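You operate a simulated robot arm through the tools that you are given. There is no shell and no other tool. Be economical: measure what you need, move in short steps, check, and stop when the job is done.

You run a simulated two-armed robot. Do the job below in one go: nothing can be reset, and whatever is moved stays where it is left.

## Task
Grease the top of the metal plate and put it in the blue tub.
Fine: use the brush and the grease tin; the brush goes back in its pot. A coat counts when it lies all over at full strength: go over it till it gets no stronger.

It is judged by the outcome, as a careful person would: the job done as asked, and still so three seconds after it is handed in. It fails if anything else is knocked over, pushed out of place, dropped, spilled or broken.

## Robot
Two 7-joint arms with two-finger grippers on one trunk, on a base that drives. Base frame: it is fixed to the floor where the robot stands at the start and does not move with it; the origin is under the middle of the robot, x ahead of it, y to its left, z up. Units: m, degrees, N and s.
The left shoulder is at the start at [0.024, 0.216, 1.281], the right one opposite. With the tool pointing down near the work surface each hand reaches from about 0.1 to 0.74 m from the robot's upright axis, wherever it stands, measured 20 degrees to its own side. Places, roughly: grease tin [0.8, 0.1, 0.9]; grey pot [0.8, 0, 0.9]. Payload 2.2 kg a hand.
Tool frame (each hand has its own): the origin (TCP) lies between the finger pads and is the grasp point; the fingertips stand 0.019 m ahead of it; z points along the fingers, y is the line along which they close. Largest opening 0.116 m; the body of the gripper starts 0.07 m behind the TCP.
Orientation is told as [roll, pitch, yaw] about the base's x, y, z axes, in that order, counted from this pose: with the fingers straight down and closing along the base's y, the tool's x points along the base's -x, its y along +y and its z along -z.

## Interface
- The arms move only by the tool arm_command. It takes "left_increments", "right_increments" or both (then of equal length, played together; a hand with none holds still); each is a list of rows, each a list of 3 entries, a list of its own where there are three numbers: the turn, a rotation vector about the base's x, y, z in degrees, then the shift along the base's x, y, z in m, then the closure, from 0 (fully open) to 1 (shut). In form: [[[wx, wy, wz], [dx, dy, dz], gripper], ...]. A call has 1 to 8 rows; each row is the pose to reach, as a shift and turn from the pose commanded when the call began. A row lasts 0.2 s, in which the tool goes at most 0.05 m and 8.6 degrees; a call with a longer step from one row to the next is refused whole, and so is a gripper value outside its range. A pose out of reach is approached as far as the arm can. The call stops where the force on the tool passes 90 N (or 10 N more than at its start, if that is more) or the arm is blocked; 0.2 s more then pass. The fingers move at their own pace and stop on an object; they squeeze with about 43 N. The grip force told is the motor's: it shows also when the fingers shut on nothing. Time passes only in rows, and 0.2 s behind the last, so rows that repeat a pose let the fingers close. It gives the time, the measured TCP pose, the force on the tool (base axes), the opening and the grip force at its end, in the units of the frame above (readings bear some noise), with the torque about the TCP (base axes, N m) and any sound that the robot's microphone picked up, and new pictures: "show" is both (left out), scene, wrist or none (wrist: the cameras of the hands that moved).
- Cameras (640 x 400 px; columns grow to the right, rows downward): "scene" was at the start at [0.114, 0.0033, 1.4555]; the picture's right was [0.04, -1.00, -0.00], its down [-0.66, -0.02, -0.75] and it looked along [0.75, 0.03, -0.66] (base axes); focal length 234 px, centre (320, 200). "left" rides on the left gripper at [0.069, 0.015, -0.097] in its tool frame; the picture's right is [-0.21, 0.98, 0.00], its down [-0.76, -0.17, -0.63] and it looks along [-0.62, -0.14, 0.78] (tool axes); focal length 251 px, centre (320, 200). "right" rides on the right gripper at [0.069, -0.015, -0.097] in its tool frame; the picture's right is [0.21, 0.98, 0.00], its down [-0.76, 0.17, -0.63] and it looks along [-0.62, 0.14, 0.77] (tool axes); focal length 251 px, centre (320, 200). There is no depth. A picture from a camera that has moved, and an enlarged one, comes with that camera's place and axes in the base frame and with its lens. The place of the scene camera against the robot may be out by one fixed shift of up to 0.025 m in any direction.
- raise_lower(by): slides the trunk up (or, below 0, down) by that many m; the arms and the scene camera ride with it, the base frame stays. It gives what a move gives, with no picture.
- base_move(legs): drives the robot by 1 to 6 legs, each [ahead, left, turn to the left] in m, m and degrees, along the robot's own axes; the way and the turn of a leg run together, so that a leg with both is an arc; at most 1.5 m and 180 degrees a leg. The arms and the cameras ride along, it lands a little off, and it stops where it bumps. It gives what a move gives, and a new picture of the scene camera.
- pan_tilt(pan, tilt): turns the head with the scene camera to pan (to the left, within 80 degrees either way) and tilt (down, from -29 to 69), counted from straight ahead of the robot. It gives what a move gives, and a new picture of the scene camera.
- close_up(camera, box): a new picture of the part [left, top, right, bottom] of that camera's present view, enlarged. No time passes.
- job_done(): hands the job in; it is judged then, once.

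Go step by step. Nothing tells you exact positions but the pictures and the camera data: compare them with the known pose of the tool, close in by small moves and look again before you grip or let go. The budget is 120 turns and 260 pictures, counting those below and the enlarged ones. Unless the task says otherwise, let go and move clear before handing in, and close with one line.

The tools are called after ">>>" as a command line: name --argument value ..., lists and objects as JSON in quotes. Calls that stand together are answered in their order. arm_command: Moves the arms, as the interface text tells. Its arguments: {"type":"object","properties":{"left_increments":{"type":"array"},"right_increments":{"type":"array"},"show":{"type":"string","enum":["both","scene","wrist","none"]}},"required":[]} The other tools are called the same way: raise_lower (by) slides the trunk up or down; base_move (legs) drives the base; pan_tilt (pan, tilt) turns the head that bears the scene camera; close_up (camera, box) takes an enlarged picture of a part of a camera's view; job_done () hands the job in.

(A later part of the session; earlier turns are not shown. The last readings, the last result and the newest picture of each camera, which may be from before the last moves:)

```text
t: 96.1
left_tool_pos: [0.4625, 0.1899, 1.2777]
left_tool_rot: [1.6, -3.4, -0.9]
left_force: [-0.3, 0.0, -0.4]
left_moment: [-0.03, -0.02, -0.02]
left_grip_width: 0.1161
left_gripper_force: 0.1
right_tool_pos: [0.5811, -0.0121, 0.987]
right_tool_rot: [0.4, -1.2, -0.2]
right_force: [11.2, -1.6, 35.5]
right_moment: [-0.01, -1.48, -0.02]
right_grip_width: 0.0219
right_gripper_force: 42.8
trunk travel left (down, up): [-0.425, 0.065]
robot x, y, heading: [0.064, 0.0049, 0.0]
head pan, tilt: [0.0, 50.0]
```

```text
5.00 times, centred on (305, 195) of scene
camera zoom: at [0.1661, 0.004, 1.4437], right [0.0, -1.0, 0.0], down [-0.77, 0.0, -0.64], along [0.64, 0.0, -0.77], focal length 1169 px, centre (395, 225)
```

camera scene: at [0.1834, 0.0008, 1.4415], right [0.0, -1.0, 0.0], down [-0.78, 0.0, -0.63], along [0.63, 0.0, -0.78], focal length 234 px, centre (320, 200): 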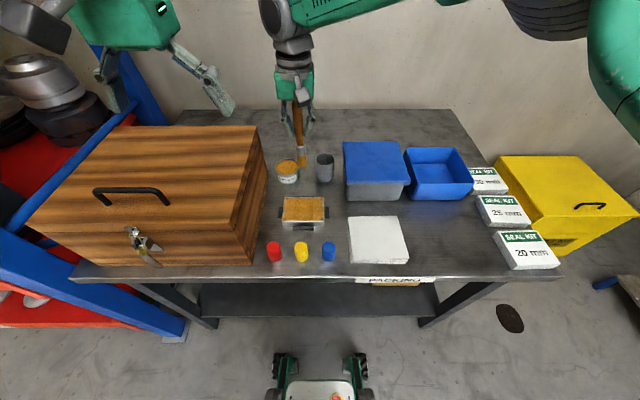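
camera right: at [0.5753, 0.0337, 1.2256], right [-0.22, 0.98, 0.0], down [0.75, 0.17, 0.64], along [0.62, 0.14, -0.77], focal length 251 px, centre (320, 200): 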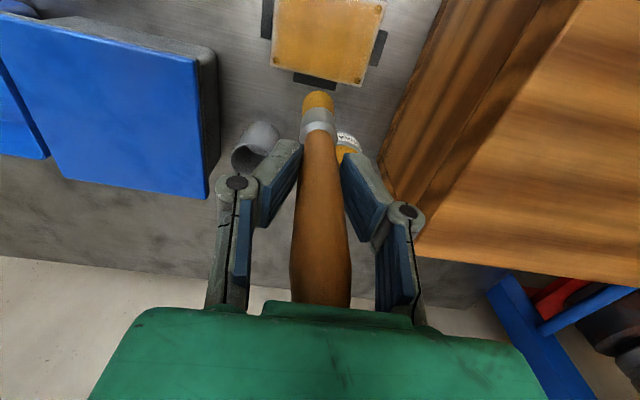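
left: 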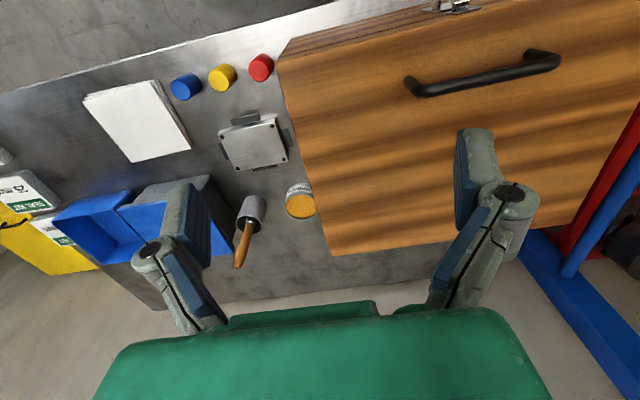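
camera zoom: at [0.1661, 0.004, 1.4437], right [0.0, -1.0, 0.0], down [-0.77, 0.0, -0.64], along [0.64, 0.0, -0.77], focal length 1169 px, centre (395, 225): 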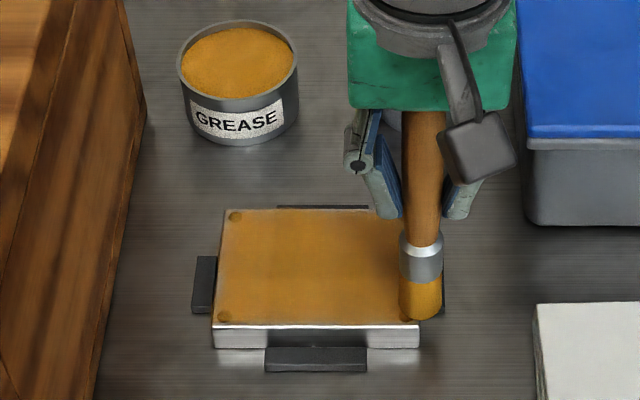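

Pressure is a bit high, so I'll ease 2 mm and continue along the near edge and the left edge.

>>> arm_command --right_increments '[[[0, 0, 0], [0, 0.01, 0.002], 1], [[0, 0, 0], [0, 0.045, 0.002], 1], [[0, 0, 0], [0, 0.08, 0.002], 1], [[0, 0, 0], [0, 0.119, 0.002], 1], [[0, 0, 0], [0.022, 0.119, 0.002], 1], [[0, 0, 0], [0.046, 0.119, 0.002], 1], [[0, 0, 0], [0.07, 0.119, 0.002], 1], [[0, 0, 0], [0.07, 0.085, 0.002], 1]]' --show "none"

>>> arm_command --right_increments '[[[0, 0, 0], [0, -0.035, 0], 1], [[0, 0, 0], [0, -0.07, 0], 1], [[0, 0, 0], [0, -0.085, 0], 1], [[0, 0, 0], [-0.018, -0.085, 0], 1], [[0, 0, 0], [-0.018, -0.045, 0], 1], [[0, 0, 0], [-0.018, -0.005, 0], 1], [[0, 0, 0], [-0.018, 0.033, 0], 1], [[0, 0, 0], [-0.035, 0.033, 0], 1]]' --show "none"

>>> close_up --camera "scene" --box '[265, 155, 345, 235]'

```text
t: 97.9
left_tool_pos: [0.4649, 0.1891, 1.2763]
left_tool_rot: [1.6, -3.2, -0.9]
left_force: [0.2, 0.1, -0.1]
left_moment: [-0.02, -0.02, 0.01]
left_grip_width: 0.1159
left_gripper_force: 0.1
right_tool_pos: [0.647, 0.0759, 0.9873]
right_tool_rot: [0.3, -0.8, 0.1]
right_force: [1.5, 3.8, 8.4]
right_moment: [0.5, -0.2, 0.0]
right_grip_width: 0.0218
right_gripper_force: 43.0
trunk travel left (down, up): [-0.425, 0.065]
robot x, y, heading: [0.064, -0.0008, -0.3]
head pan, tilt: [0.0, 50.0]
```

```text
t: 99.7
left_tool_pos: [0.4638, 0.188, 1.2773]
left_tool_rot: [1.7, -3.3, -0.9]
left_force: [-0.1, -0.5, 0.3]
left_moment: [-0.01, -0.04, 0.02]
left_grip_width: 0.1158
left_gripper_force: 0.2
right_tool_pos: [0.6094, 0.106, 0.9869]
right_tool_rot: [0.2, -0.7, 0.1]
right_force: [2.1, 1.1, 6.2]
right_moment: [0.16, -0.25, -0.03]
right_grip_width: 0.0217
right_gripper_force: 42.9
trunk travel left (down, up): [-0.425, 0.065]
robot x, y, heading: [0.062, 0.0007, -0.2]
head pan, tilt: [0.0, 50.0]
```

```text
5.00 times, centred on (305, 195) of scene
camera zoom: at [0.1692, 0.003, 1.4431], right [0.0, -1.0, 0.0], down [-0.77, 0.0, -0.64], along [0.64, 0.0, -0.77], focal length 1169 px, centre (395, 225)
```

zoom: 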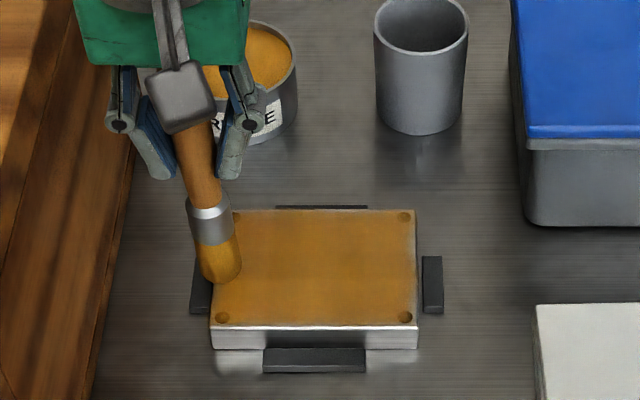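

Finishing the serpentine over the middle/near rows, then right edge once more.

>>> arm_command --right_increments '[[[0, 0, 0], [0, -0.035, 0], 1], [[0, 0, 0], [0, -0.07, 0], 1], [[0, 0, 0], [0, -0.105, 0], 1], [[0, 0, 0], [0, -0.12, 0], 1], [[0, 0, 0], [-0.018, -0.12, 0], 1], [[0, 0, 0], [-0.018, -0.085, 0], 1], [[0, 0, 0], [-0.018, -0.05, 0], 1], [[0, 0, 0], [-0.018, -0.012, 0], 1]]' --show "none"

>>> arm_command --right_increments '[[[0, 0, 0], [-0.016, 0, 0], 1], [[0, 0, 0], [-0.016, -0.037, 0], 1], [[0, 0, 0], [-0.016, -0.073, 0], 1], [[0, 0, 0], [-0.016, -0.109, 0], 1], [[0, 0, 0], [0.01, -0.109, 0], 1], [[0, 0, 0], [0.035, -0.109, 0], 1], [[0, 0, 0], [0.062, -0.109, 0], 1], [[0, 0, 0], [0.062, -0.08, 0], 1]]' --show "none"

>>> arm_command --right_increments '[[[0, 0, 0], [0, 0, 0.025], 1], [[0, 0, 0], [0.01, -0.01, 0.07], 1], [[0, 0, 0], [0.03, -0.02, 0.11], 1], [[0, 0, 0], [0.05, -0.03, 0.14], 1], [[0, 0, 0], [0.05, -0.03, 0.14], 1]]' --show "wrist"

>>> close_up --camera "scene" --box '[273, 180, 341, 232]'

```text
t: 101.5
left_tool_pos: [0.4633, 0.1891, 1.2801]
left_tool_rot: [1.6, -3.4, -1.0]
left_force: [0.1, 0.0, 0.4]
left_moment: [0.0, 0.02, 0.02]
left_grip_width: 0.1159
left_gripper_force: 0.0
right_tool_pos: [0.594, 0.0967, 0.987]
right_tool_rot: [0.2, -0.8, 0.2]
right_force: [0.4, -3.6, 21.3]
right_moment: [-0.29, -0.05, -0.07]
right_grip_width: 0.0219
right_gripper_force: 42.9
trunk travel left (down, up): [-0.425, 0.065]
robot x, y, heading: [0.0618, -0.0028, -0.1]
head pan, tilt: [0.0, 50.0]
```

```text
t: 103.3
left_tool_pos: [0.4658, 0.1867, 1.2776]
left_tool_rot: [1.7, -3.3, -1.1]
left_force: [0.7, 0.7, 0.7]
left_moment: [0.04, -0.01, -0.03]
left_grip_width: 0.1161
left_gripper_force: 0.1
right_tool_pos: [0.6567, 0.0117, 0.9874]
right_tool_rot: [0.2, -1.1, 0.1]
right_force: [3.8, -5.6, 19.2]
right_moment: [-0.51, -0.39, 0.0]
right_grip_width: 0.0216
right_gripper_force: 43.4
trunk travel left (down, up): [-0.425, 0.065]
robot x, y, heading: [0.0586, -0.0012, -0.2]
head pan, tilt: [0.0, 50.0]
```

```text
t: 104.5
left_tool_pos: [0.4642, 0.19, 1.278]
left_tool_rot: [1.6, -3.2, -1.0]
left_force: [0.0, -0.1, -0.2]
left_moment: [0.0, 0.0, -0.01]
left_grip_width: 0.1159
left_gripper_force: 0.1
right_tool_pos: [0.7067, -0.0163, 1.1261]
right_tool_rot: [0.2, -0.7, 0.1]
right_force: [0.1, 0.8, 0.4]
right_moment: [0.01, 0.0, -0.03]
right_grip_width: 0.0217
right_gripper_force: 43.3
trunk travel left (down, up): [-0.425, 0.065]
robot x, y, heading: [0.0652, -0.0004, -0.0]
head pan, tilt: [0.0, 50.0]
camera right: at [0.6358, -0.0318, 1.2214], right [-0.22, 0.98, 0.0], down [0.75, 0.17, 0.64], along [0.63, 0.14, -0.77], focal length 251 px, centre (320, 200)
```

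right: 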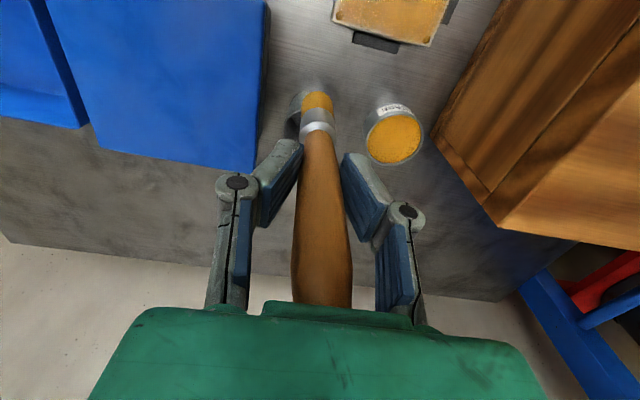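

```text
7.69 times, centred on (307, 206) of scene
camera zoom: at [0.1701, 0.0022, 1.4429], right [0.0, -1.0, 0.0], down [-0.77, 0.0, -0.64], along [0.64, 0.0, -0.77], focal length 1799 px, centre (420, 154)
```

zoom: 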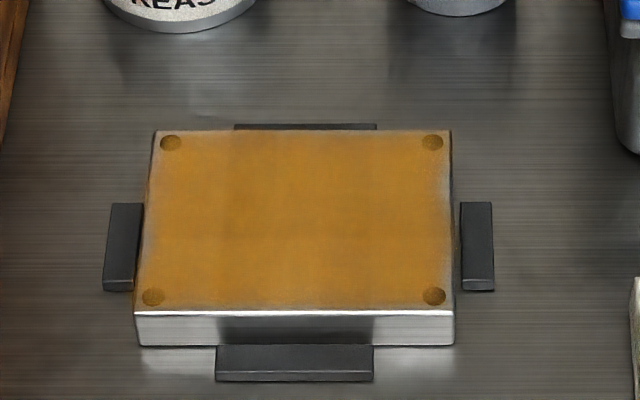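

The interior is saturated; let me examine the rims from the wrist camera.

>>> close_up --camera "right" --box '[320, 0, 460, 60]'

>>> close_up --camera "scene" --box '[285, 190, 305, 225]'

>>> close_up --camera "scene" --box '[308, 190, 338, 225]'

```text
4.57 times, centred on (390, 30) of right
camera zoom: at [0.6358, -0.0318, 1.2214], right [-0.22, 0.98, 0.0], down [0.75, 0.17, 0.64], along [0.63, 0.14, -0.77], focal length 1149 px, centre (0, 977)
```

zoom: 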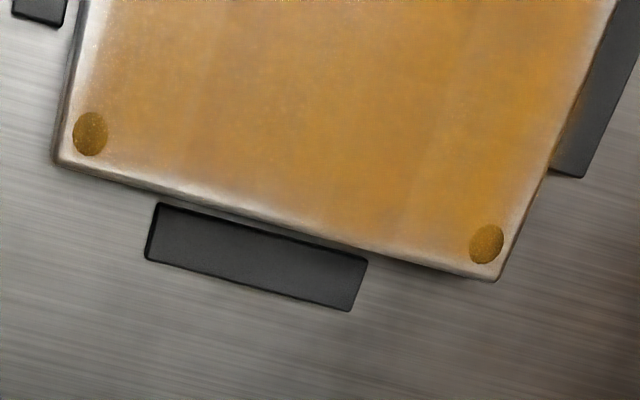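

```text
11.43 times, centred on (295, 208) of scene
camera zoom: at [0.1701, 0.0022, 1.4429], right [0.0, -1.0, 0.0], down [-0.77, 0.0, -0.64], along [0.64, 0.0, -0.77], focal length 2673 px, centre (606, 114)
```

zoom: 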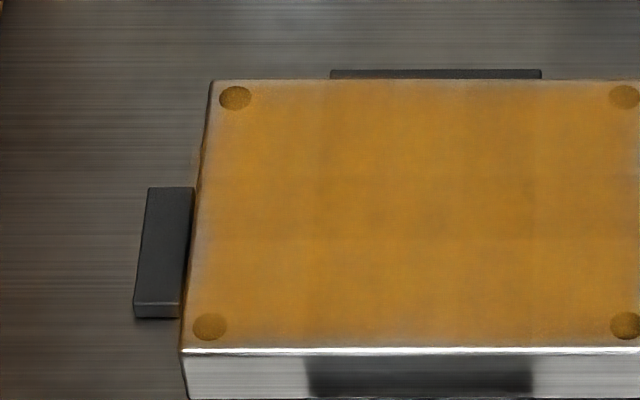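

```text
11.43 times, centred on (323, 208) of scene
camera zoom: at [0.1701, 0.0022, 1.4429], right [0.0, -1.0, 0.0], down [-0.77, 0.0, -0.64], along [0.64, 0.0, -0.77], focal length 2673 px, centre (286, 114)
```

zoom: 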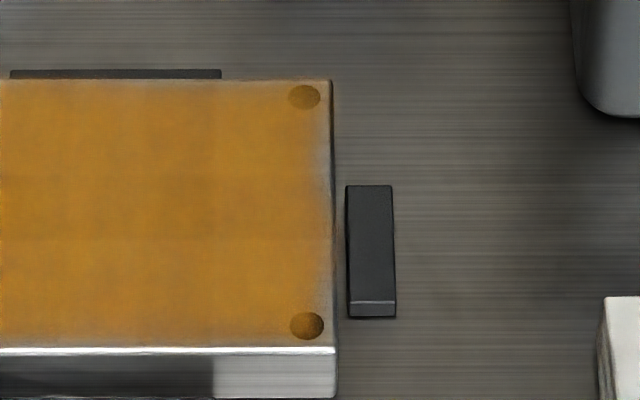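

The right rim still looks slightly paler. One more run along the right edge, then the other edges, with the bristles centred near the rim.

>>> arm_command --right_increments '[[[0, 0, 0], [-0.025, 0, -0.035], 1], [[0, 0, 0], [-0.05, -0.003, -0.075], 1], [[0, 0, 0], [-0.05, -0.003, -0.115], 1], [[0, 0, 0], [-0.05, -0.003, -0.135], 1], [[0, 0, 0], [-0.05, -0.003, -0.141], 1], [[0, 0, 0], [-0.076, -0.003, -0.141], 1], [[0, 0, 0], [-0.103, -0.003, -0.141], 1], [[0, 0, 0], [-0.131, -0.003, -0.141], 1]]' --show "none"

>>> close_up --camera "scene" --box '[265, 155, 345, 235]'

```text
t: 106.3
left_tool_pos: [0.4657, 0.1877, 1.2777]
left_tool_rot: [1.6, -3.3, -0.9]
left_force: [0.4, 1.0, -0.5]
left_moment: [0.01, -0.01, -0.01]
left_grip_width: 0.1159
left_gripper_force: 0.0
right_tool_pos: [0.5733, -0.0264, 0.9788]
right_tool_rot: [0.6, 0.2, -1.1]
right_force: [-0.3, 0.0, 0.3]
right_moment: [0.03, -0.01, 0.01]
right_grip_width: 0.022
right_gripper_force: 43.1
trunk travel left (down, up): [-0.425, 0.065]
robot x, y, heading: [0.0647, 0.0022, -0.1]
head pan, tilt: [0.0, 50.0]
```

```text
5.00 times, centred on (305, 195) of scene
camera zoom: at [0.1702, 0.0025, 1.4428], right [0.0, -1.0, 0.0], down [-0.77, 0.0, -0.64], along [0.64, 0.0, -0.77], focal length 1169 px, centre (395, 225)
```

zoom: 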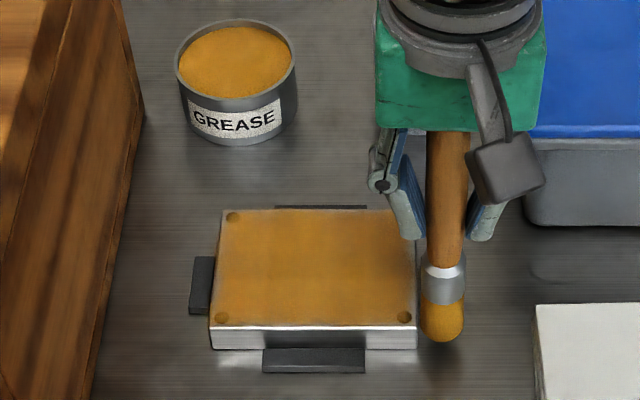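

The tip slipped just off the right edge at the near corner. I'll lift clear and check the plate and stops before continuing.

>>> arm_command --right_increments '[[[0, 0, 0], [0, 0, 0.03], 1], [[0, 0, 0], [0.02, 0, 0.07], 1], [[0, 0, 0], [0.05, 0.01, 0.1], 1], [[0, 0, 0], [0.09, 0.015, 0.12], 1], [[0, 0, 0], [0.12, 0.02, 0.14], 1], [[0, 0, 0], [0.12, 0.02, 0.14], 1]]' --show "none"

>>> close_up --camera "scene" --box '[308, 190, 338, 225]'

>>> close_up --camera "right" --box '[280, 0, 480, 125]'

```text
t: 107.7
left_tool_pos: [0.4653, 0.1883, 1.279]
left_tool_rot: [1.6, -3.3, -1.0]
left_force: [-0.5, 0.9, -0.3]
left_moment: [-0.04, -0.05, 0.02]
left_grip_width: 0.1161
left_gripper_force: 0.1
right_tool_pos: [0.694, 0.0024, 1.1259]
right_tool_rot: [0.1, -0.8, 0.1]
right_force: [-0.6, 0.1, -0.4]
right_moment: [0.02, 0.01, 0.0]
right_grip_width: 0.0216
right_gripper_force: 43.1
trunk travel left (down, up): [-0.425, 0.065]
robot x, y, heading: [0.0636, 0.0018, -0.2]
head pan, tilt: [0.0, 50.0]
```

```text
11.43 times, centred on (323, 208) of scene
camera zoom: at [0.1699, 0.0038, 1.443], right [0.0, -1.0, 0.0], down [-0.77, 0.0, -0.64], along [0.64, 0.0, -0.77], focal length 2673 px, centre (286, 114)
```

zoom: 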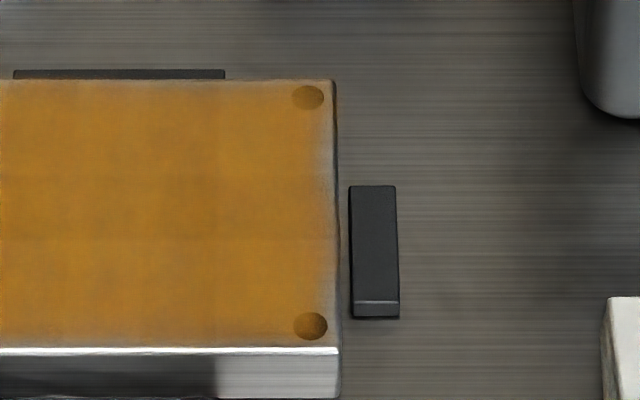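

```text
3.20 times, centred on (380, 62) of right
camera zoom: at [0.6244, -0.0127, 1.2212], right [-0.22, 0.98, 0.0], down [0.75, 0.17, 0.64], along [0.63, 0.14, -0.77], focal length 805 px, centre (128, 640)
```

zoom: 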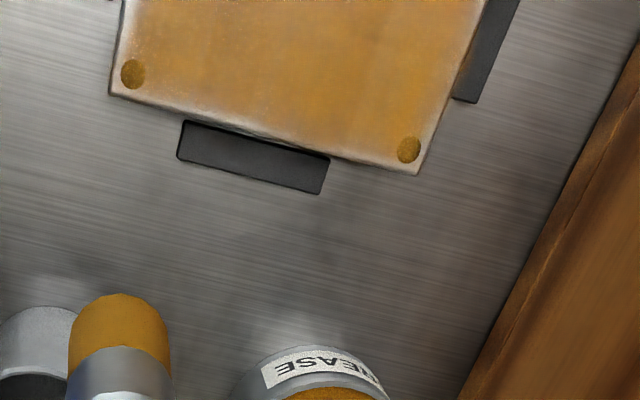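

No smear or shift. I'll do a careful short zigzag in y over the right rim, staying on the plate.

>>> arm_command --right_increments '[[[0, 0, 0], [-0.025, 0.006, -0.035], 1], [[0, 0, 0], [-0.046, 0.013, -0.075], 1], [[0, 0, 0], [-0.046, 0.013, -0.115], 1], [[0, 0, 0], [-0.046, 0.013, -0.135], 1], [[0, 0, 0], [-0.046, 0.013, -0.141], 1], [[0, 0, 0], [-0.046, -0.015, -0.141], 1], [[0, 0, 0], [-0.056, -0.015, -0.141], 1], [[0, 0, 0], [-0.056, 0.013, -0.141], 1]]' --show "none"

>>> arm_command --right_increments '[[[0, 0, 0], [-0.01, 0, 0], 1], [[0, 0, 0], [-0.01, -0.028, 0], 1], [[0, 0, 0], [-0.02, -0.028, 0], 1], [[0, 0, 0], [-0.02, 0, 0], 1], [[0, 0, 0], [-0.03, 0, 0], 1], [[0, 0, 0], [-0.03, -0.028, 0], 1], [[0, 0, 0], [-0.04, -0.028, 0], 1], [[0, 0, 0], [-0.04, 0, 0], 1]]' --show "none"

>>> close_up --camera "scene" --box '[265, 155, 345, 235]'

```text
t: 109.5
left_tool_pos: [0.4629, 0.1854, 1.279]
left_tool_rot: [1.7, -3.3, -1.0]
left_force: [0.9, -0.4, -0.7]
left_moment: [-0.01, 0.02, 0.0]
left_grip_width: 0.1161
left_gripper_force: 0.1
right_tool_pos: [0.6386, 0.0118, 0.9876]
right_tool_rot: [0.2, -0.9, 0.1]
right_force: [-1.7, -8.1, 29.6]
right_moment: [-0.99, 0.08, -0.07]
right_grip_width: 0.0216
right_gripper_force: 42.8
trunk travel left (down, up): [-0.425, 0.065]
robot x, y, heading: [0.0615, 0.0032, 0.1]
head pan, tilt: [0.0, 50.0]
```

```text
t: 111.3
left_tool_pos: [0.4646, 0.1734, 1.2794]
left_tool_rot: [2.3, -3.3, -1.0]
left_force: [-0.1, 0.5, 0.1]
left_moment: [0.02, -0.01, 0.0]
left_grip_width: 0.1163
left_gripper_force: 0.0
right_tool_pos: [0.5991, 0.0027, 0.9859]
right_tool_rot: [1.3, -0.9, -0.3]
right_force: [2.1, 4.1, 32.1]
right_moment: [0.42, -0.22, 0.05]
right_grip_width: 0.0215
right_gripper_force: 43.0
trunk travel left (down, up): [-0.425, 0.065]
robot x, y, heading: [0.0653, -0.0003, -0.2]
head pan, tilt: [0.0, 50.0]
```

```text
5.00 times, centred on (305, 195) of scene
camera zoom: at [0.1652, -0.0136, 1.4434], right [0.0, -1.0, -0.01], down [-0.77, 0.01, -0.64], along [0.64, 0.0, -0.77], focal length 1169 px, centre (395, 225)
```

zoom: 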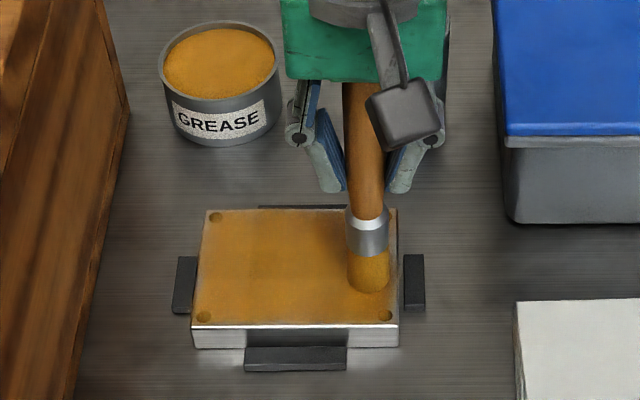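

One last bit at the near-right corner, then lift and inspect.

>>> arm_command --right_increments '[[[0, 0, 0], [-0.01, 0, 0.001], 1], [[0, 0, 0], [-0.01, -0.013, 0.001], 1], [[0, 0, 0], [-0.01, -0.024, 0.001], 1], [[0, 0, 0], [-0.02, -0.024, 0.001], 1], [[0, 0, 0], [-0.02, 0.0, 0.001], 1], [[0, 0, 0], [-0.01, 0.005, 0.03], 1], [[0, 0, 0], [0.01, 0.005, 0.07], 1], [[0, 0, 0], [0.04, 0.005, 0.1], 1]]' --show "none"

>>> arm_command --right_increments '[[[0, 0, 0], [0.03, 0, 0.02], 1], [[0, 0, 0], [0.06, 0, 0.04], 1], [[0, 0, 0], [0.08, 0, 0.04], 1], [[0, 0, 0], [0.08, 0, 0.04], 1], [[0, 0, 0], [0.08, 0, 0.04], 1]]' --show "none"

>>> close_up --camera "scene" --box '[273, 180, 341, 232]'

>>> close_up --camera "right" --box '[260, 0, 460, 125]'

```text
t: 113.1
left_tool_pos: [0.4666, 0.1842, 1.2773]
left_tool_rot: [1.8, -3.2, -1.0]
left_force: [1.0, -1.2, -0.7]
left_moment: [-0.01, -0.02, -0.01]
left_grip_width: 0.1161
left_gripper_force: 0.1
right_tool_pos: [0.6453, 0.0145, 1.0898]
right_tool_rot: [1.2, -0.7, -0.5]
right_force: [0.3, -0.7, -0.4]
right_moment: [0.04, 0.01, 0.0]
right_grip_width: 0.0218
right_gripper_force: 42.7
trunk travel left (down, up): [-0.425, 0.065]
robot x, y, heading: [0.0644, 0.0026, -0.3]
head pan, tilt: [0.0, 50.0]
```

```text
t: 114.3
left_tool_pos: [0.4654, 0.1875, 1.2782]
left_tool_rot: [1.7, -3.3, -1.0]
left_force: [0.1, -0.1, 0.7]
left_moment: [-0.04, -0.04, -0.01]
left_grip_width: 0.1159
left_gripper_force: 0.1
right_tool_pos: [0.719, 0.021, 1.1252]
right_tool_rot: [0.2, -0.6, 0.1]
right_force: [0.3, 0.2, -1.1]
right_moment: [0.0, -0.03, 0.01]
right_grip_width: 0.0215
right_gripper_force: 42.8
right hand out of reach, approached as far as the arm can: row 3, 4
trunk travel left (down, up): [-0.425, 0.065]
robot x, y, heading: [0.0634, 0.0001, -0.1]
head pan, tilt: [0.0, 50.0]
```

```text
7.69 times, centred on (307, 206) of scene
camera zoom: at [0.1709, 0.0004, 1.4429], right [0.0, -1.0, 0.0], down [-0.77, 0.0, -0.64], along [0.64, 0.0, -0.77], focal length 1799 px, centre (420, 154)
```

zoom: 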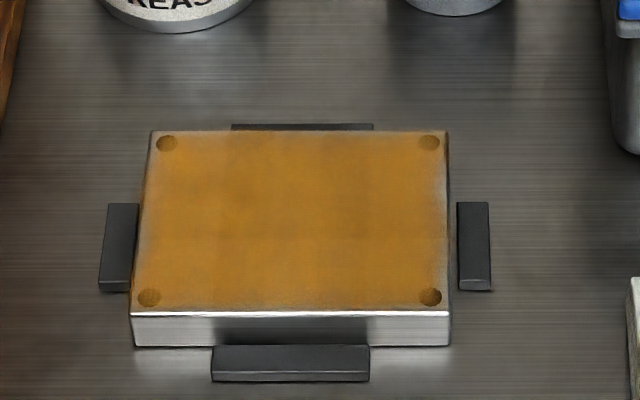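

```text
3.20 times, centred on (360, 62) of right
camera zoom: at [0.6485, 0.0054, 1.2205], right [-0.22, 0.98, 0.0], down [0.75, 0.17, 0.64], along [0.63, 0.14, -0.77], focal length 805 px, centre (192, 640)
```

zoom: 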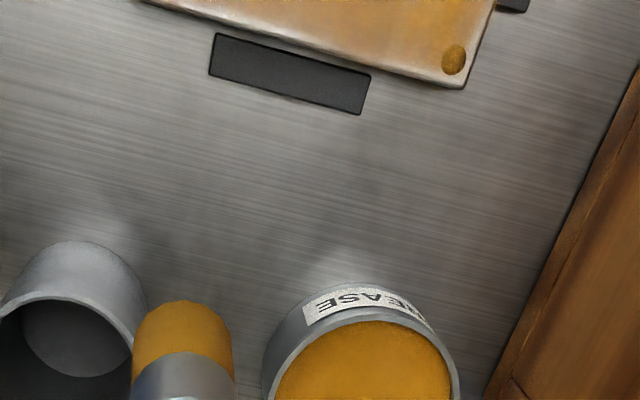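

The coat is even and no longer changes. Now the brush goes back: drive ahead 0.08 and line up over the pot at (0.770, -0.016).

>>> base_move --legs '[[0.04, 0, 0], [0.045, 0, 0]]'

>>> arm_command --right_increments '[[[0, 0, 0], [0, -0.01, 0], 1], [[0, 0, 0], [-0.01, -0.025, 0], 1], [[0, 0, 0], [-0.02, -0.036, 0], 1], [[0, 0, 0], [-0.02, -0.036, 0], 1], [[0, 0, 0], [-0.02, -0.036, 0], 1], [[0, 0, 0], [-0.02, -0.036, 0], 1]]' --show "wrist"

>>> close_up --camera "scene" --box '[260, 80, 400, 230]'

```text
t: 115.6
left_tool_pos: [0.5411, 0.1907, 1.2812]
left_tool_rot: [1.5, -3.8, -0.9]
left_force: [-0.9, -0.3, 0.9]
left_moment: [-0.01, -0.06, 0.03]
left_grip_width: 0.1161
left_gripper_force: 0.0
right_tool_pos: [0.7957, 0.0261, 1.131]
right_tool_rot: [0.2, -1.1, 0.3]
right_force: [-1.0, -0.1, 0.1]
right_moment: [0.02, -0.11, 0.04]
right_grip_width: 0.0217
right_gripper_force: 42.5
trunk travel left (down, up): [-0.425, 0.065]
robot x, y, heading: [0.1491, 0.0025, -0.2]
head pan, tilt: [0.0, 50.0]
camera scene: at [0.2448, 0.0065, 1.4441], right [0.0, -1.0, 0.0], down [-0.76, 0.0, -0.65], along [0.65, 0.0, -0.76], focal length 234 px, centre (320, 200)
```

scene: 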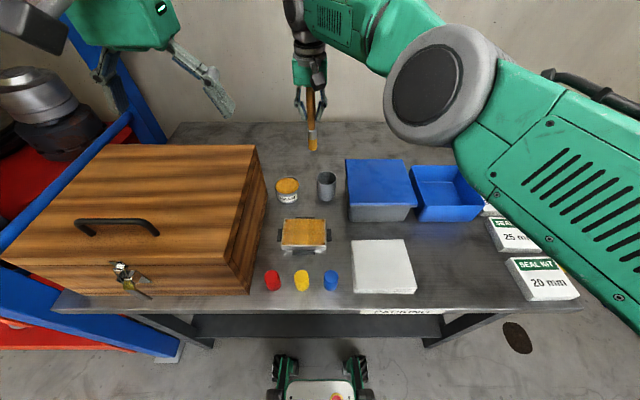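

```text
t: 117.0
left_tool_pos: [0.5476, 0.1866, 1.2793]
left_tool_rot: [1.7, -3.4, -0.9]
left_force: [-0.9, 0.4, 0.4]
left_moment: [0.02, -0.01, -0.01]
left_grip_width: 0.1159
left_gripper_force: 0.1
right_tool_pos: [0.7831, -0.0126, 1.126]
right_tool_rot: [0.4, -0.8, 0.4]
right_force: [0.3, 0.4, -1.0]
right_moment: [-0.01, -0.02, 0.01]
right_grip_width: 0.022
right_gripper_force: 42.7
trunk travel left (down, up): [-0.425, 0.065]
robot x, y, heading: [0.1495, -0.0003, 0.1]
head pan, tilt: [0.0, 50.0]
camera right: at [0.7121, -0.0287, 1.2222], right [-0.22, 0.98, 0.0], down [0.75, 0.17, 0.64], along [0.63, 0.14, -0.76], focal length 251 px, centre (320, 200)
```

right: 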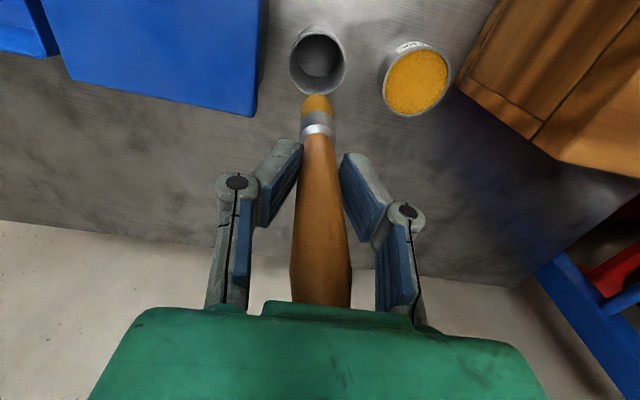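

```text
2.67 times, centred on (330, 155) of scene
camera zoom: at [0.257, 0.0022, 1.4428], right [0.0, -1.0, 0.0], down [-0.77, 0.0, -0.64], along [0.64, 0.0, -0.77], focal length 624 px, centre (293, 320)
```

zoom: 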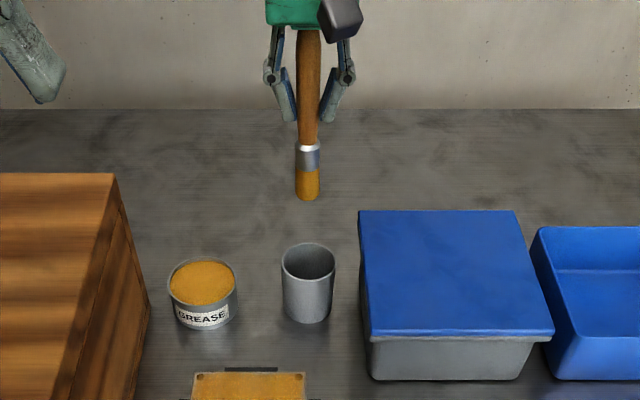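

The tip is at about (0.784, -0.016) and the pot centre at (0.769, -0.018). I'll shift and lower to just above the rim.

>>> arm_command --right_increments '[[[0, 0, 0], [-0.007, -0.001, -0.01], 1], [[0, 0, 0], [-0.015, -0.002, -0.03], 1], [[0, 0, 0], [-0.015, -0.002, -0.055], 1], [[0, 0, 0], [-0.015, -0.002, -0.072], 1], [[0, 0, 0], [-0.015, -0.002, -0.072], 1], [[0, 0, 0], [-0.015, -0.002, -0.072], 1]]' --show "none"

>>> close_up --camera "right" --box '[220, 30, 420, 155]'

>>> close_up --camera "scene" --box '[270, 110, 390, 220]'

```text
t: 118.4
left_tool_pos: [0.5468, 0.1889, 1.2795]
left_tool_rot: [1.8, -3.6, -0.8]
left_force: [-0.2, 0.2, 0.1]
left_moment: [-0.01, 0.0, 0.02]
left_grip_width: 0.116
left_gripper_force: 0.1
right_tool_pos: [0.7671, -0.0144, 1.0566]
right_tool_rot: [0.3, -0.8, 0.2]
right_force: [-0.1, -0.3, -0.7]
right_moment: [-0.01, 0.07, -0.02]
right_grip_width: 0.0213
right_gripper_force: 42.9
trunk travel left (down, up): [-0.425, 0.065]
robot x, y, heading: [0.1444, 0.0018, 0.2]
head pan, tilt: [0.0, 50.0]
```

```text
3.20 times, centred on (320, 92) of right
camera zoom: at [0.6959, -0.03, 1.1514], right [-0.22, 0.98, 0.0], down [0.75, 0.17, 0.64], along [0.63, 0.14, -0.77], focal length 805 px, centre (320, 544)
```

zoom: 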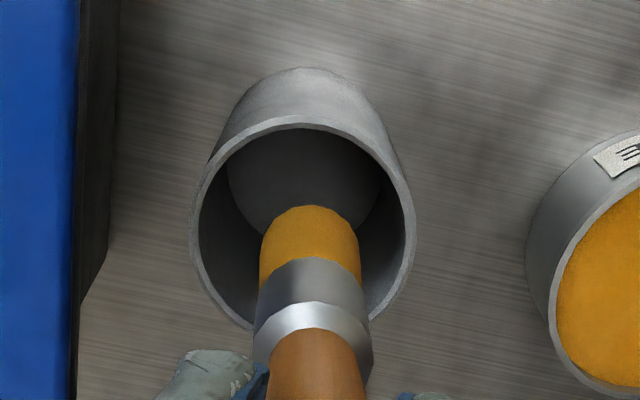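

```text
3.64 times, centred on (330, 165) of scene
camera zoom: at [0.2571, 0.0033, 1.4428], right [0.0, -1.0, 0.0], down [-0.77, 0.0, -0.64], along [0.64, 0.0, -0.77], focal length 850 px, centre (284, 327)
```

zoom: 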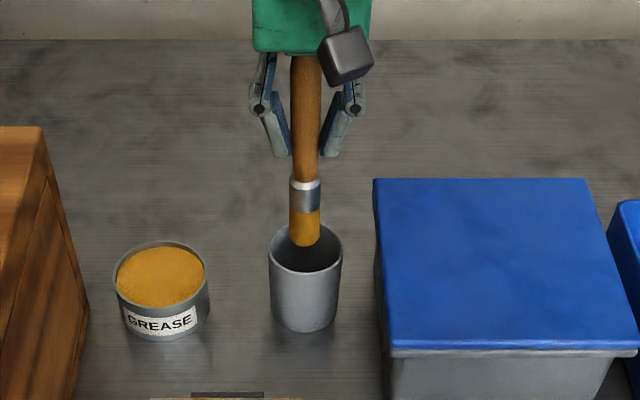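

Well aligned. I'll lower into the pot, slow at the end.

>>> arm_command --right_increments '[[[0, 0, 0], [0.002, -0.002, -0.015], 1], [[0, 0, 0], [0.002, -0.002, -0.03], 1], [[0, 0, 0], [0.002, -0.002, -0.045], 1], [[0, 0, 0], [0.002, -0.002, -0.058], 1], [[0, 0, 0], [0.002, -0.002, -0.068], 1], [[0, 0, 0], [0.002, -0.002, -0.074], 1], [[0, 0, 0], [0.002, -0.002, -0.078], 1], [[0, 0, 0], [0.002, -0.002, -0.078], 1]]' --show "none"

>>> close_up --camera "scene" --box '[270, 110, 390, 220]'

>>> close_up --camera "right" --box '[170, 0, 470, 200]'

```text
t: 120.2
left_tool_pos: [0.547, 0.1875, 1.2782]
left_tool_rot: [1.8, -3.5, -1.0]
left_force: [-0.7, 1.5, -0.1]
left_moment: [0.01, 0.01, 0.0]
left_grip_width: 0.1161
left_gripper_force: 0.1
right_tool_pos: [0.7693, -0.0182, 0.9778]
right_tool_rot: [0.3, -0.9, 0.3]
right_force: [0.8, -0.2, -0.5]
right_moment: [0.0, -0.02, 0.0]
right_grip_width: 0.0215
right_gripper_force: 42.9
trunk travel left (down, up): [-0.425, 0.065]
robot x, y, heading: [0.1489, 0.0006, -0.3]
head pan, tilt: [0.0, 50.0]
```

```text
3.64 times, centred on (330, 165) of scene
camera zoom: at [0.2567, 0.0034, 1.4429], right [0.0, -1.0, 0.0], down [-0.77, 0.0, -0.64], along [0.64, 0.0, -0.77], focal length 850 px, centre (284, 327)
```

zoom: 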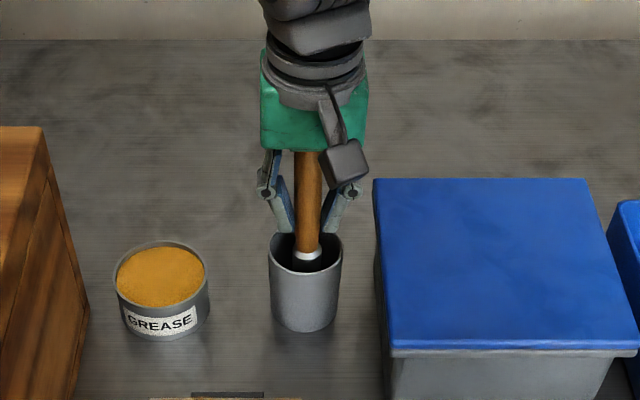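

```text
2.00 times, centred on (320, 100) of right
camera zoom: at [0.6984, -0.0334, 1.0737], right [-0.22, 0.98, 0.0], down [0.75, 0.17, 0.64], along [0.63, 0.14, -0.76], focal length 503 px, centre (320, 400)
```

zoom: 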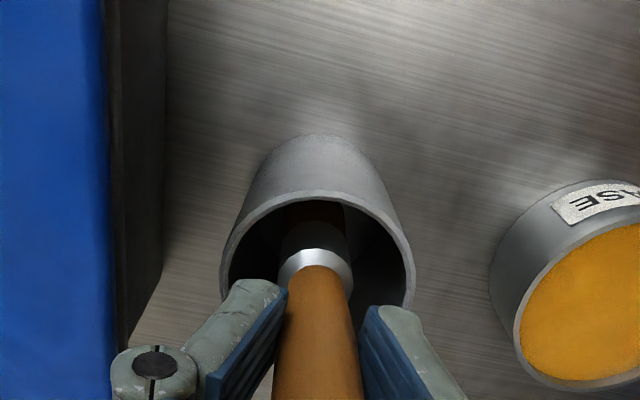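

Nearly seated. I'll lower slowly until there is slight contact.

>>> arm_command --right_increments '[[[0, 0, 0], [0, 0, -0.003], 1], [[0, 0, 0], [0, 0, -0.006], 1], [[0, 0, 0], [0, 0, -0.008], 1], [[0, 0, 0], [0, 0, -0.008], 1]]' --show "none"

```text
t: 121.2
left_tool_pos: [0.5463, 0.1882, 1.2797]
left_tool_rot: [1.8, -3.5, -0.8]
left_force: [0.2, 0.9, 0.6]
left_moment: [0.0, 0.04, 0.01]
left_grip_width: 0.1155
left_gripper_force: 0.0
right_tool_pos: [0.7682, -0.0173, 0.9713]
right_tool_rot: [0.3, -1.0, 0.3]
right_force: [-1.1, 0.1, 9.4]
right_moment: [0.01, 0.16, 0.03]
right_grip_width: 0.022
right_gripper_force: 43.5
trunk travel left (down, up): [-0.425, 0.065]
robot x, y, heading: [0.1464, 0.0, -0.1]
head pan, tilt: [0.0, 50.0]
```

Bottom touched (9 N). I'll release with a partial opening to stay clear of the lid, then rise.

>>> arm_command --right_increments '[[[0, 0, 0], [0, 0, 0.001], 1], [[0, 0, 0], [0, 0, 0.001], 0.75], [[0, 0, 0], [0, 0, 0.001], 0.6], [[0, 0, 0], [0, 0, 0.001], 0.6], [[0, 0, 0], [0, 0, 0.02], 0.6], [[0, 0, 0], [0, 0, 0.06], 0.6], [[0, 0, 0], [0, 0, 0.105], 0.6], [[0, 0, 0], [0, 0, 0.14], 0.6]]'

>>> close_up --camera "scene" --box '[260, 80, 400, 230]'

```text
t: 123.0
left_tool_pos: [0.547, 0.1877, 1.2793]
left_tool_rot: [1.7, -3.5, -0.9]
left_force: [-0.1, 0.1, -0.4]
left_moment: [0.03, -0.05, 0.02]
left_grip_width: 0.1161
left_gripper_force: 0.1
right_tool_pos: [0.7678, -0.0177, 1.1096]
right_tool_rot: [0.2, -0.8, 0.4]
right_force: [-0.1, -0.2, 0.5]
right_moment: [0.02, 0.01, 0.0]
right_grip_width: 0.0465
right_gripper_force: 0.0
trunk travel left (down, up): [-0.425, 0.065]
robot x, y, heading: [0.1477, 0.0029, -0.3]
head pan, tilt: [0.0, 50.0]
camera scene: at [0.2559, 0.0034, 1.4429], right [0.0, -1.0, 0.0], down [-0.77, 0.0, -0.64], along [0.64, 0.0, -0.77], focal length 234 px, centre (320, 200)
camera right: at [0.6977, -0.0337, 1.2051], right [-0.22, 0.98, 0.0], down [0.75, 0.17, 0.64], along [0.63, 0.14, -0.76], focal length 251 px, centre (320, 200)
```

scene: 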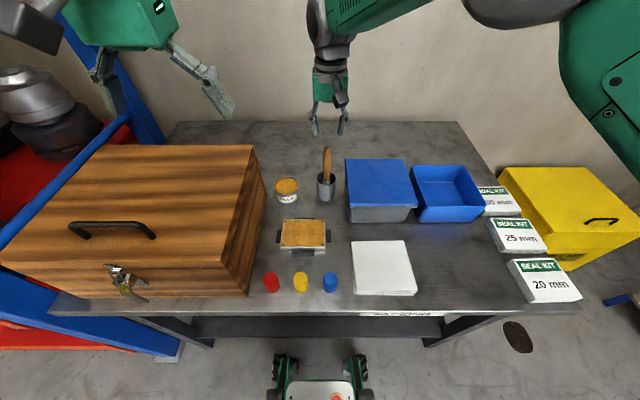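
right: 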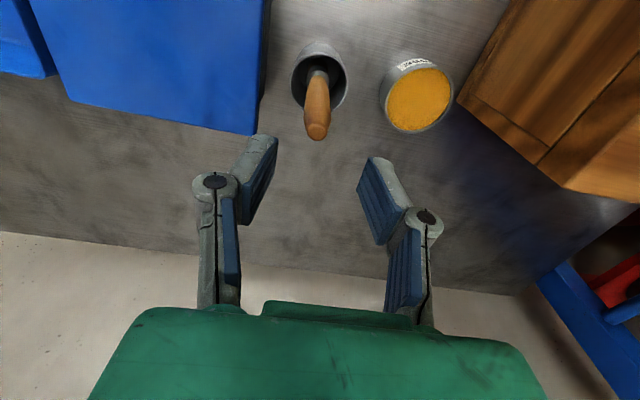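

```text
2.67 times, centred on (330, 155) of scene
camera zoom: at [0.2559, 0.0034, 1.4429], right [0.0, -1.0, 0.0], down [-0.77, 0.0, -0.64], along [0.64, 0.0, -0.77], focal length 624 px, centre (293, 320)
```

zoom: 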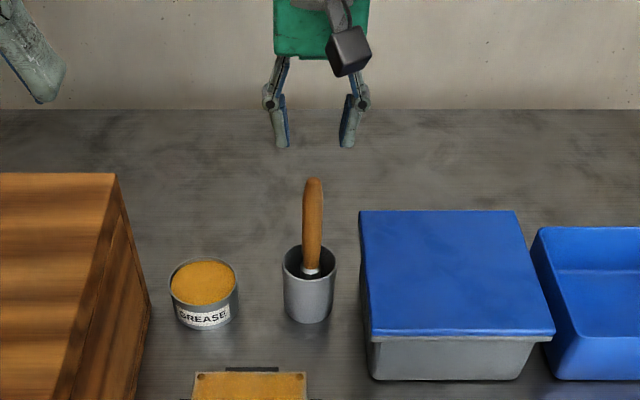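

The brush is back in its pot. Next the plate: I'll back the base to about x≈0.03, raise the hand and turn it 90° so the fingers close along x (0.088 m side).

>>> base_move --legs '[[-0.06, 0, 0], [-0.06, 0, 0]]'

>>> arm_command --right_increments '[[[0, 0, 0], [0, 0, 0.02], 0], [[0, 0, 8], [0, 0.0, 0.04], 0], [[0, 0, 16], [0, 0.01, 0.05], 0], [[0, 0, 24], [0, 0.02, 0.05], 0], [[0, 0, 32], [0, 0.03, 0.05], 0], [[0, 0, 40], [0, 0.04, 0.05], 0], [[0, 0, 45], [0, 0.05, 0.05], 0], [[0, 0, 45], [0, 0.05, 0.05], 0]]'

```text
t: 124.6
left_tool_pos: [0.4378, 0.1875, 1.2755]
left_tool_rot: [1.7, -2.9, -0.8]
left_force: [1.1, -0.5, -0.8]
left_moment: [0.01, 0.01, -0.01]
left_grip_width: 0.1157
left_gripper_force: 0.1
right_tool_pos: [0.6582, -0.0197, 1.1031]
right_tool_rot: [0.3, -0.2, 0.3]
right_force: [-0.4, 0.1, -1.3]
right_moment: [-0.04, 0.07, 0.01]
right_grip_width: 0.0459
right_gripper_force: 0.0
trunk travel left (down, up): [-0.425, 0.065]
robot x, y, heading: [0.0307, 0.0015, 0.0]
head pan, tilt: [0.0, 50.0]
camera scene: at [0.1505, 0.0034, 1.4415], right [0.0, -1.0, 0.0], down [-0.78, 0.0, -0.63], along [0.63, 0.0, -0.78], focal length 234 px, centre (320, 200)
```

scene: 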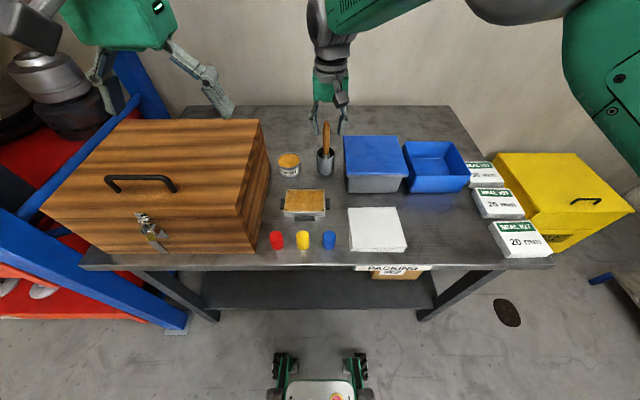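

```text
t: 126.4
left_tool_pos: [0.4249, 0.1871, 1.2809]
left_tool_rot: [1.9, -3.6, -0.8]
left_force: [0.7, 0.7, 0.1]
left_moment: [-0.01, 0.03, 0.01]
left_grip_width: 0.116
left_gripper_force: 0.0
right_tool_pos: [0.6463, 0.0319, 1.1613]
right_tool_rot: [0.5, -1.0, 45.4]
right_force: [-0.1, 0.6, 0.6]
right_moment: [-0.02, 0.0, 0.01]
right_grip_width: 0.1159
right_gripper_force: 0.0
trunk travel left (down, up): [-0.425, 0.065]
robot x, y, heading: [0.0268, 0.0014, 0.0]
head pan, tilt: [0.0, 50.0]
camera scene: at [0.1387, 0.0038, 1.4428], right [0.0, -1.0, 0.0], down [-0.77, 0.0, -0.64], along [0.64, 0.0, -0.77], focal length 234 px, centre (320, 200)
camera right: at [0.6082, -0.0289, 1.2559], right [-0.85, 0.53, 0.0], down [0.41, 0.64, 0.65], along [0.34, 0.55, -0.76], focal length 251 px, centre (320, 200)
```

scene: 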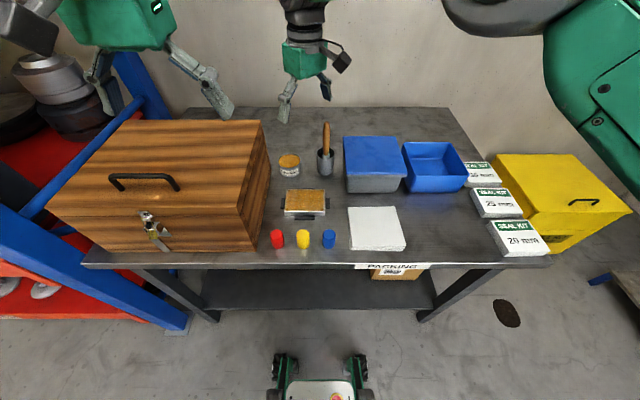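
right: 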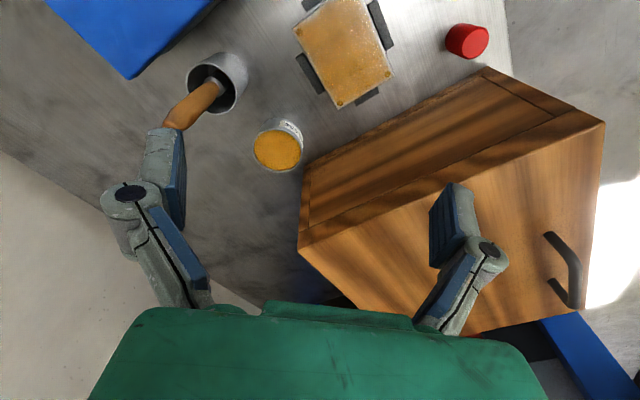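

Tracks well. Another 45° and centre above the plate (0.615, 0.047).

>>> arm_command --right_increments '[[[0, 0, 8], [-0.01, 0.005, 0], 0], [[0, 0, 16], [-0.02, 0.01, 0], 0], [[0, 0, 24], [-0.031, 0.015, 0], 0], [[0, 0, 32], [-0.031, 0.015, 0], 0], [[0, 0, 40], [-0.031, 0.015, 0], 0], [[-0.5, 1, 44.6], [-0.031, 0.015, 0], 0], [[-0.5, 1, 44.6], [-0.031, 0.015, 0], 0]]'

```text
t: 128.0
left_tool_pos: [0.4218, 0.1864, 1.2801]
left_tool_rot: [1.8, -3.7, -0.9]
left_force: [0.9, 1.1, -0.5]
left_moment: [0.03, -0.01, -0.05]
left_grip_width: 0.116
left_gripper_force: 0.1
right_tool_pos: [0.6146, 0.0474, 1.1612]
right_tool_rot: [1.2, -0.2, 90.0]
right_force: [0.2, 0.3, 0.3]
right_moment: [-0.01, 0.01, 0.0]
right_grip_width: 0.116
right_gripper_force: 0.0
trunk travel left (down, up): [-0.425, 0.065]
robot x, y, heading: [0.0276, 0.0007, -0.5]
head pan, tilt: [0.0, 50.0]
camera scene: at [0.1373, 0.004, 1.4429], right [0.0, -1.0, 0.0], down [-0.77, 0.0, -0.64], along [0.64, 0.0, -0.77], focal length 234 px, centre (320, 200)
camera right: at [0.632, -0.0221, 1.2571], right [-0.98, -0.21, 0.02], down [-0.15, 0.75, 0.64], along [-0.15, 0.62, -0.77], focal length 251 px, centre (320, 200)
```

scene: 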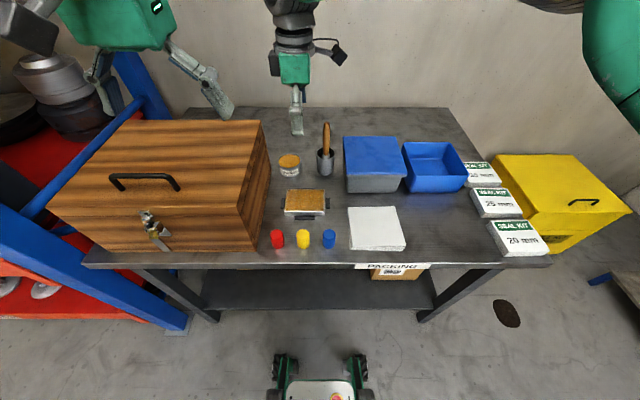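
right: 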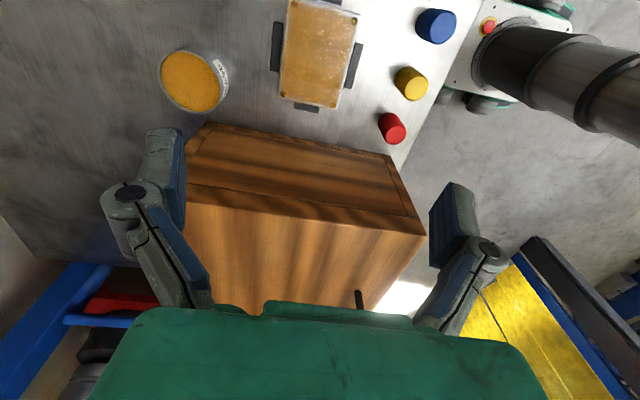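

Vertical and centred. I'll lower toward the plate and check.

>>> arm_command --right_increments '[[[-0.4, 0, 0], [0, 0, -0.03], 0], [[-0.8, 0, 0], [0, 0, -0.07], 0], [[-1.2, 0, 0], [0, 0, -0.11], 0], [[-1.2, 0, 0], [0, 0, -0.15], 0], [[-1.2, 0, 0], [0, 0, -0.185], 0], [[-1.2, 0, 0], [0, 0, -0.21], 0], [[-1.2, 0, 0], [0, 0, -0.21], 0], [[-1.2, 0, 0], [0, 0, -0.21], 0]]'

>>> close_up --camera "scene" --box '[250, 120, 370, 240]'

>>> close_up --camera "right" --box '[170, 60, 490, 260]'

```text
t: 129.8
left_tool_pos: [0.4223, 0.1871, 1.2797]
left_tool_rot: [1.7, -3.6, -0.9]
left_force: [-0.1, 0.6, 0.1]
left_moment: [0.0, 0.03, -0.01]
left_grip_width: 0.1158
left_gripper_force: 0.2
right_tool_pos: [0.6151, 0.047, 0.9509]
right_tool_rot: [1.2, 1.0, 89.9]
right_force: [1.3, -0.7, -0.7]
right_moment: [0.04, -0.01, 0.02]
right_grip_width: 0.1159
right_gripper_force: 0.2
trunk travel left (down, up): [-0.425, 0.065]
robot x, y, heading: [0.0308, 0.0029, -0.0]
head pan, tilt: [0.0, 50.0]
camera scene: at [0.1377, 0.004, 1.4429], right [0.0, -1.0, 0.0], down [-0.77, 0.0, -0.64], along [0.64, 0.0, -0.77], focal length 234 px, centre (320, 200)
camera right: at [0.632, -0.021, 1.0485], right [-0.98, -0.21, 0.02], down [-0.15, 0.77, 0.62], along [-0.15, 0.6, -0.78], focal length 251 px, centre (320, 200)
```

scene: 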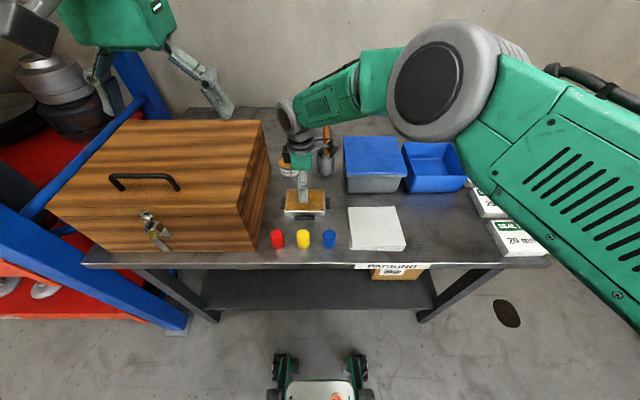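
right: 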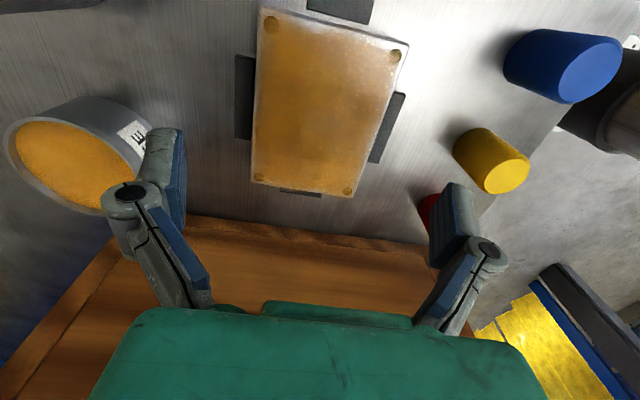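

```text
3.33 times, centred on (310, 180) of scene
camera zoom: at [0.1377, 0.004, 1.4429], right [0.0, -1.0, 0.0], down [-0.77, 0.0, -0.64], along [0.64, 0.0, -0.77], focal length 780 px, centre (353, 267)
```

zoom: 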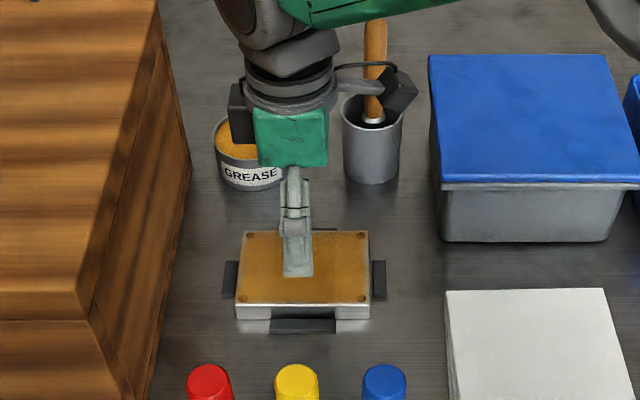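

```text
2.00 times, centred on (330, 160) of right
camera zoom: at [0.632, -0.021, 1.0485], right [-0.98, -0.21, 0.02], down [-0.15, 0.77, 0.62], along [-0.15, 0.6, -0.78], focal length 503 px, centre (300, 280)
```

zoom: 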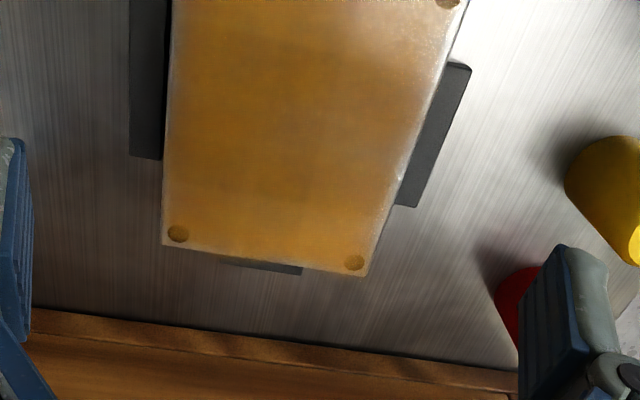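

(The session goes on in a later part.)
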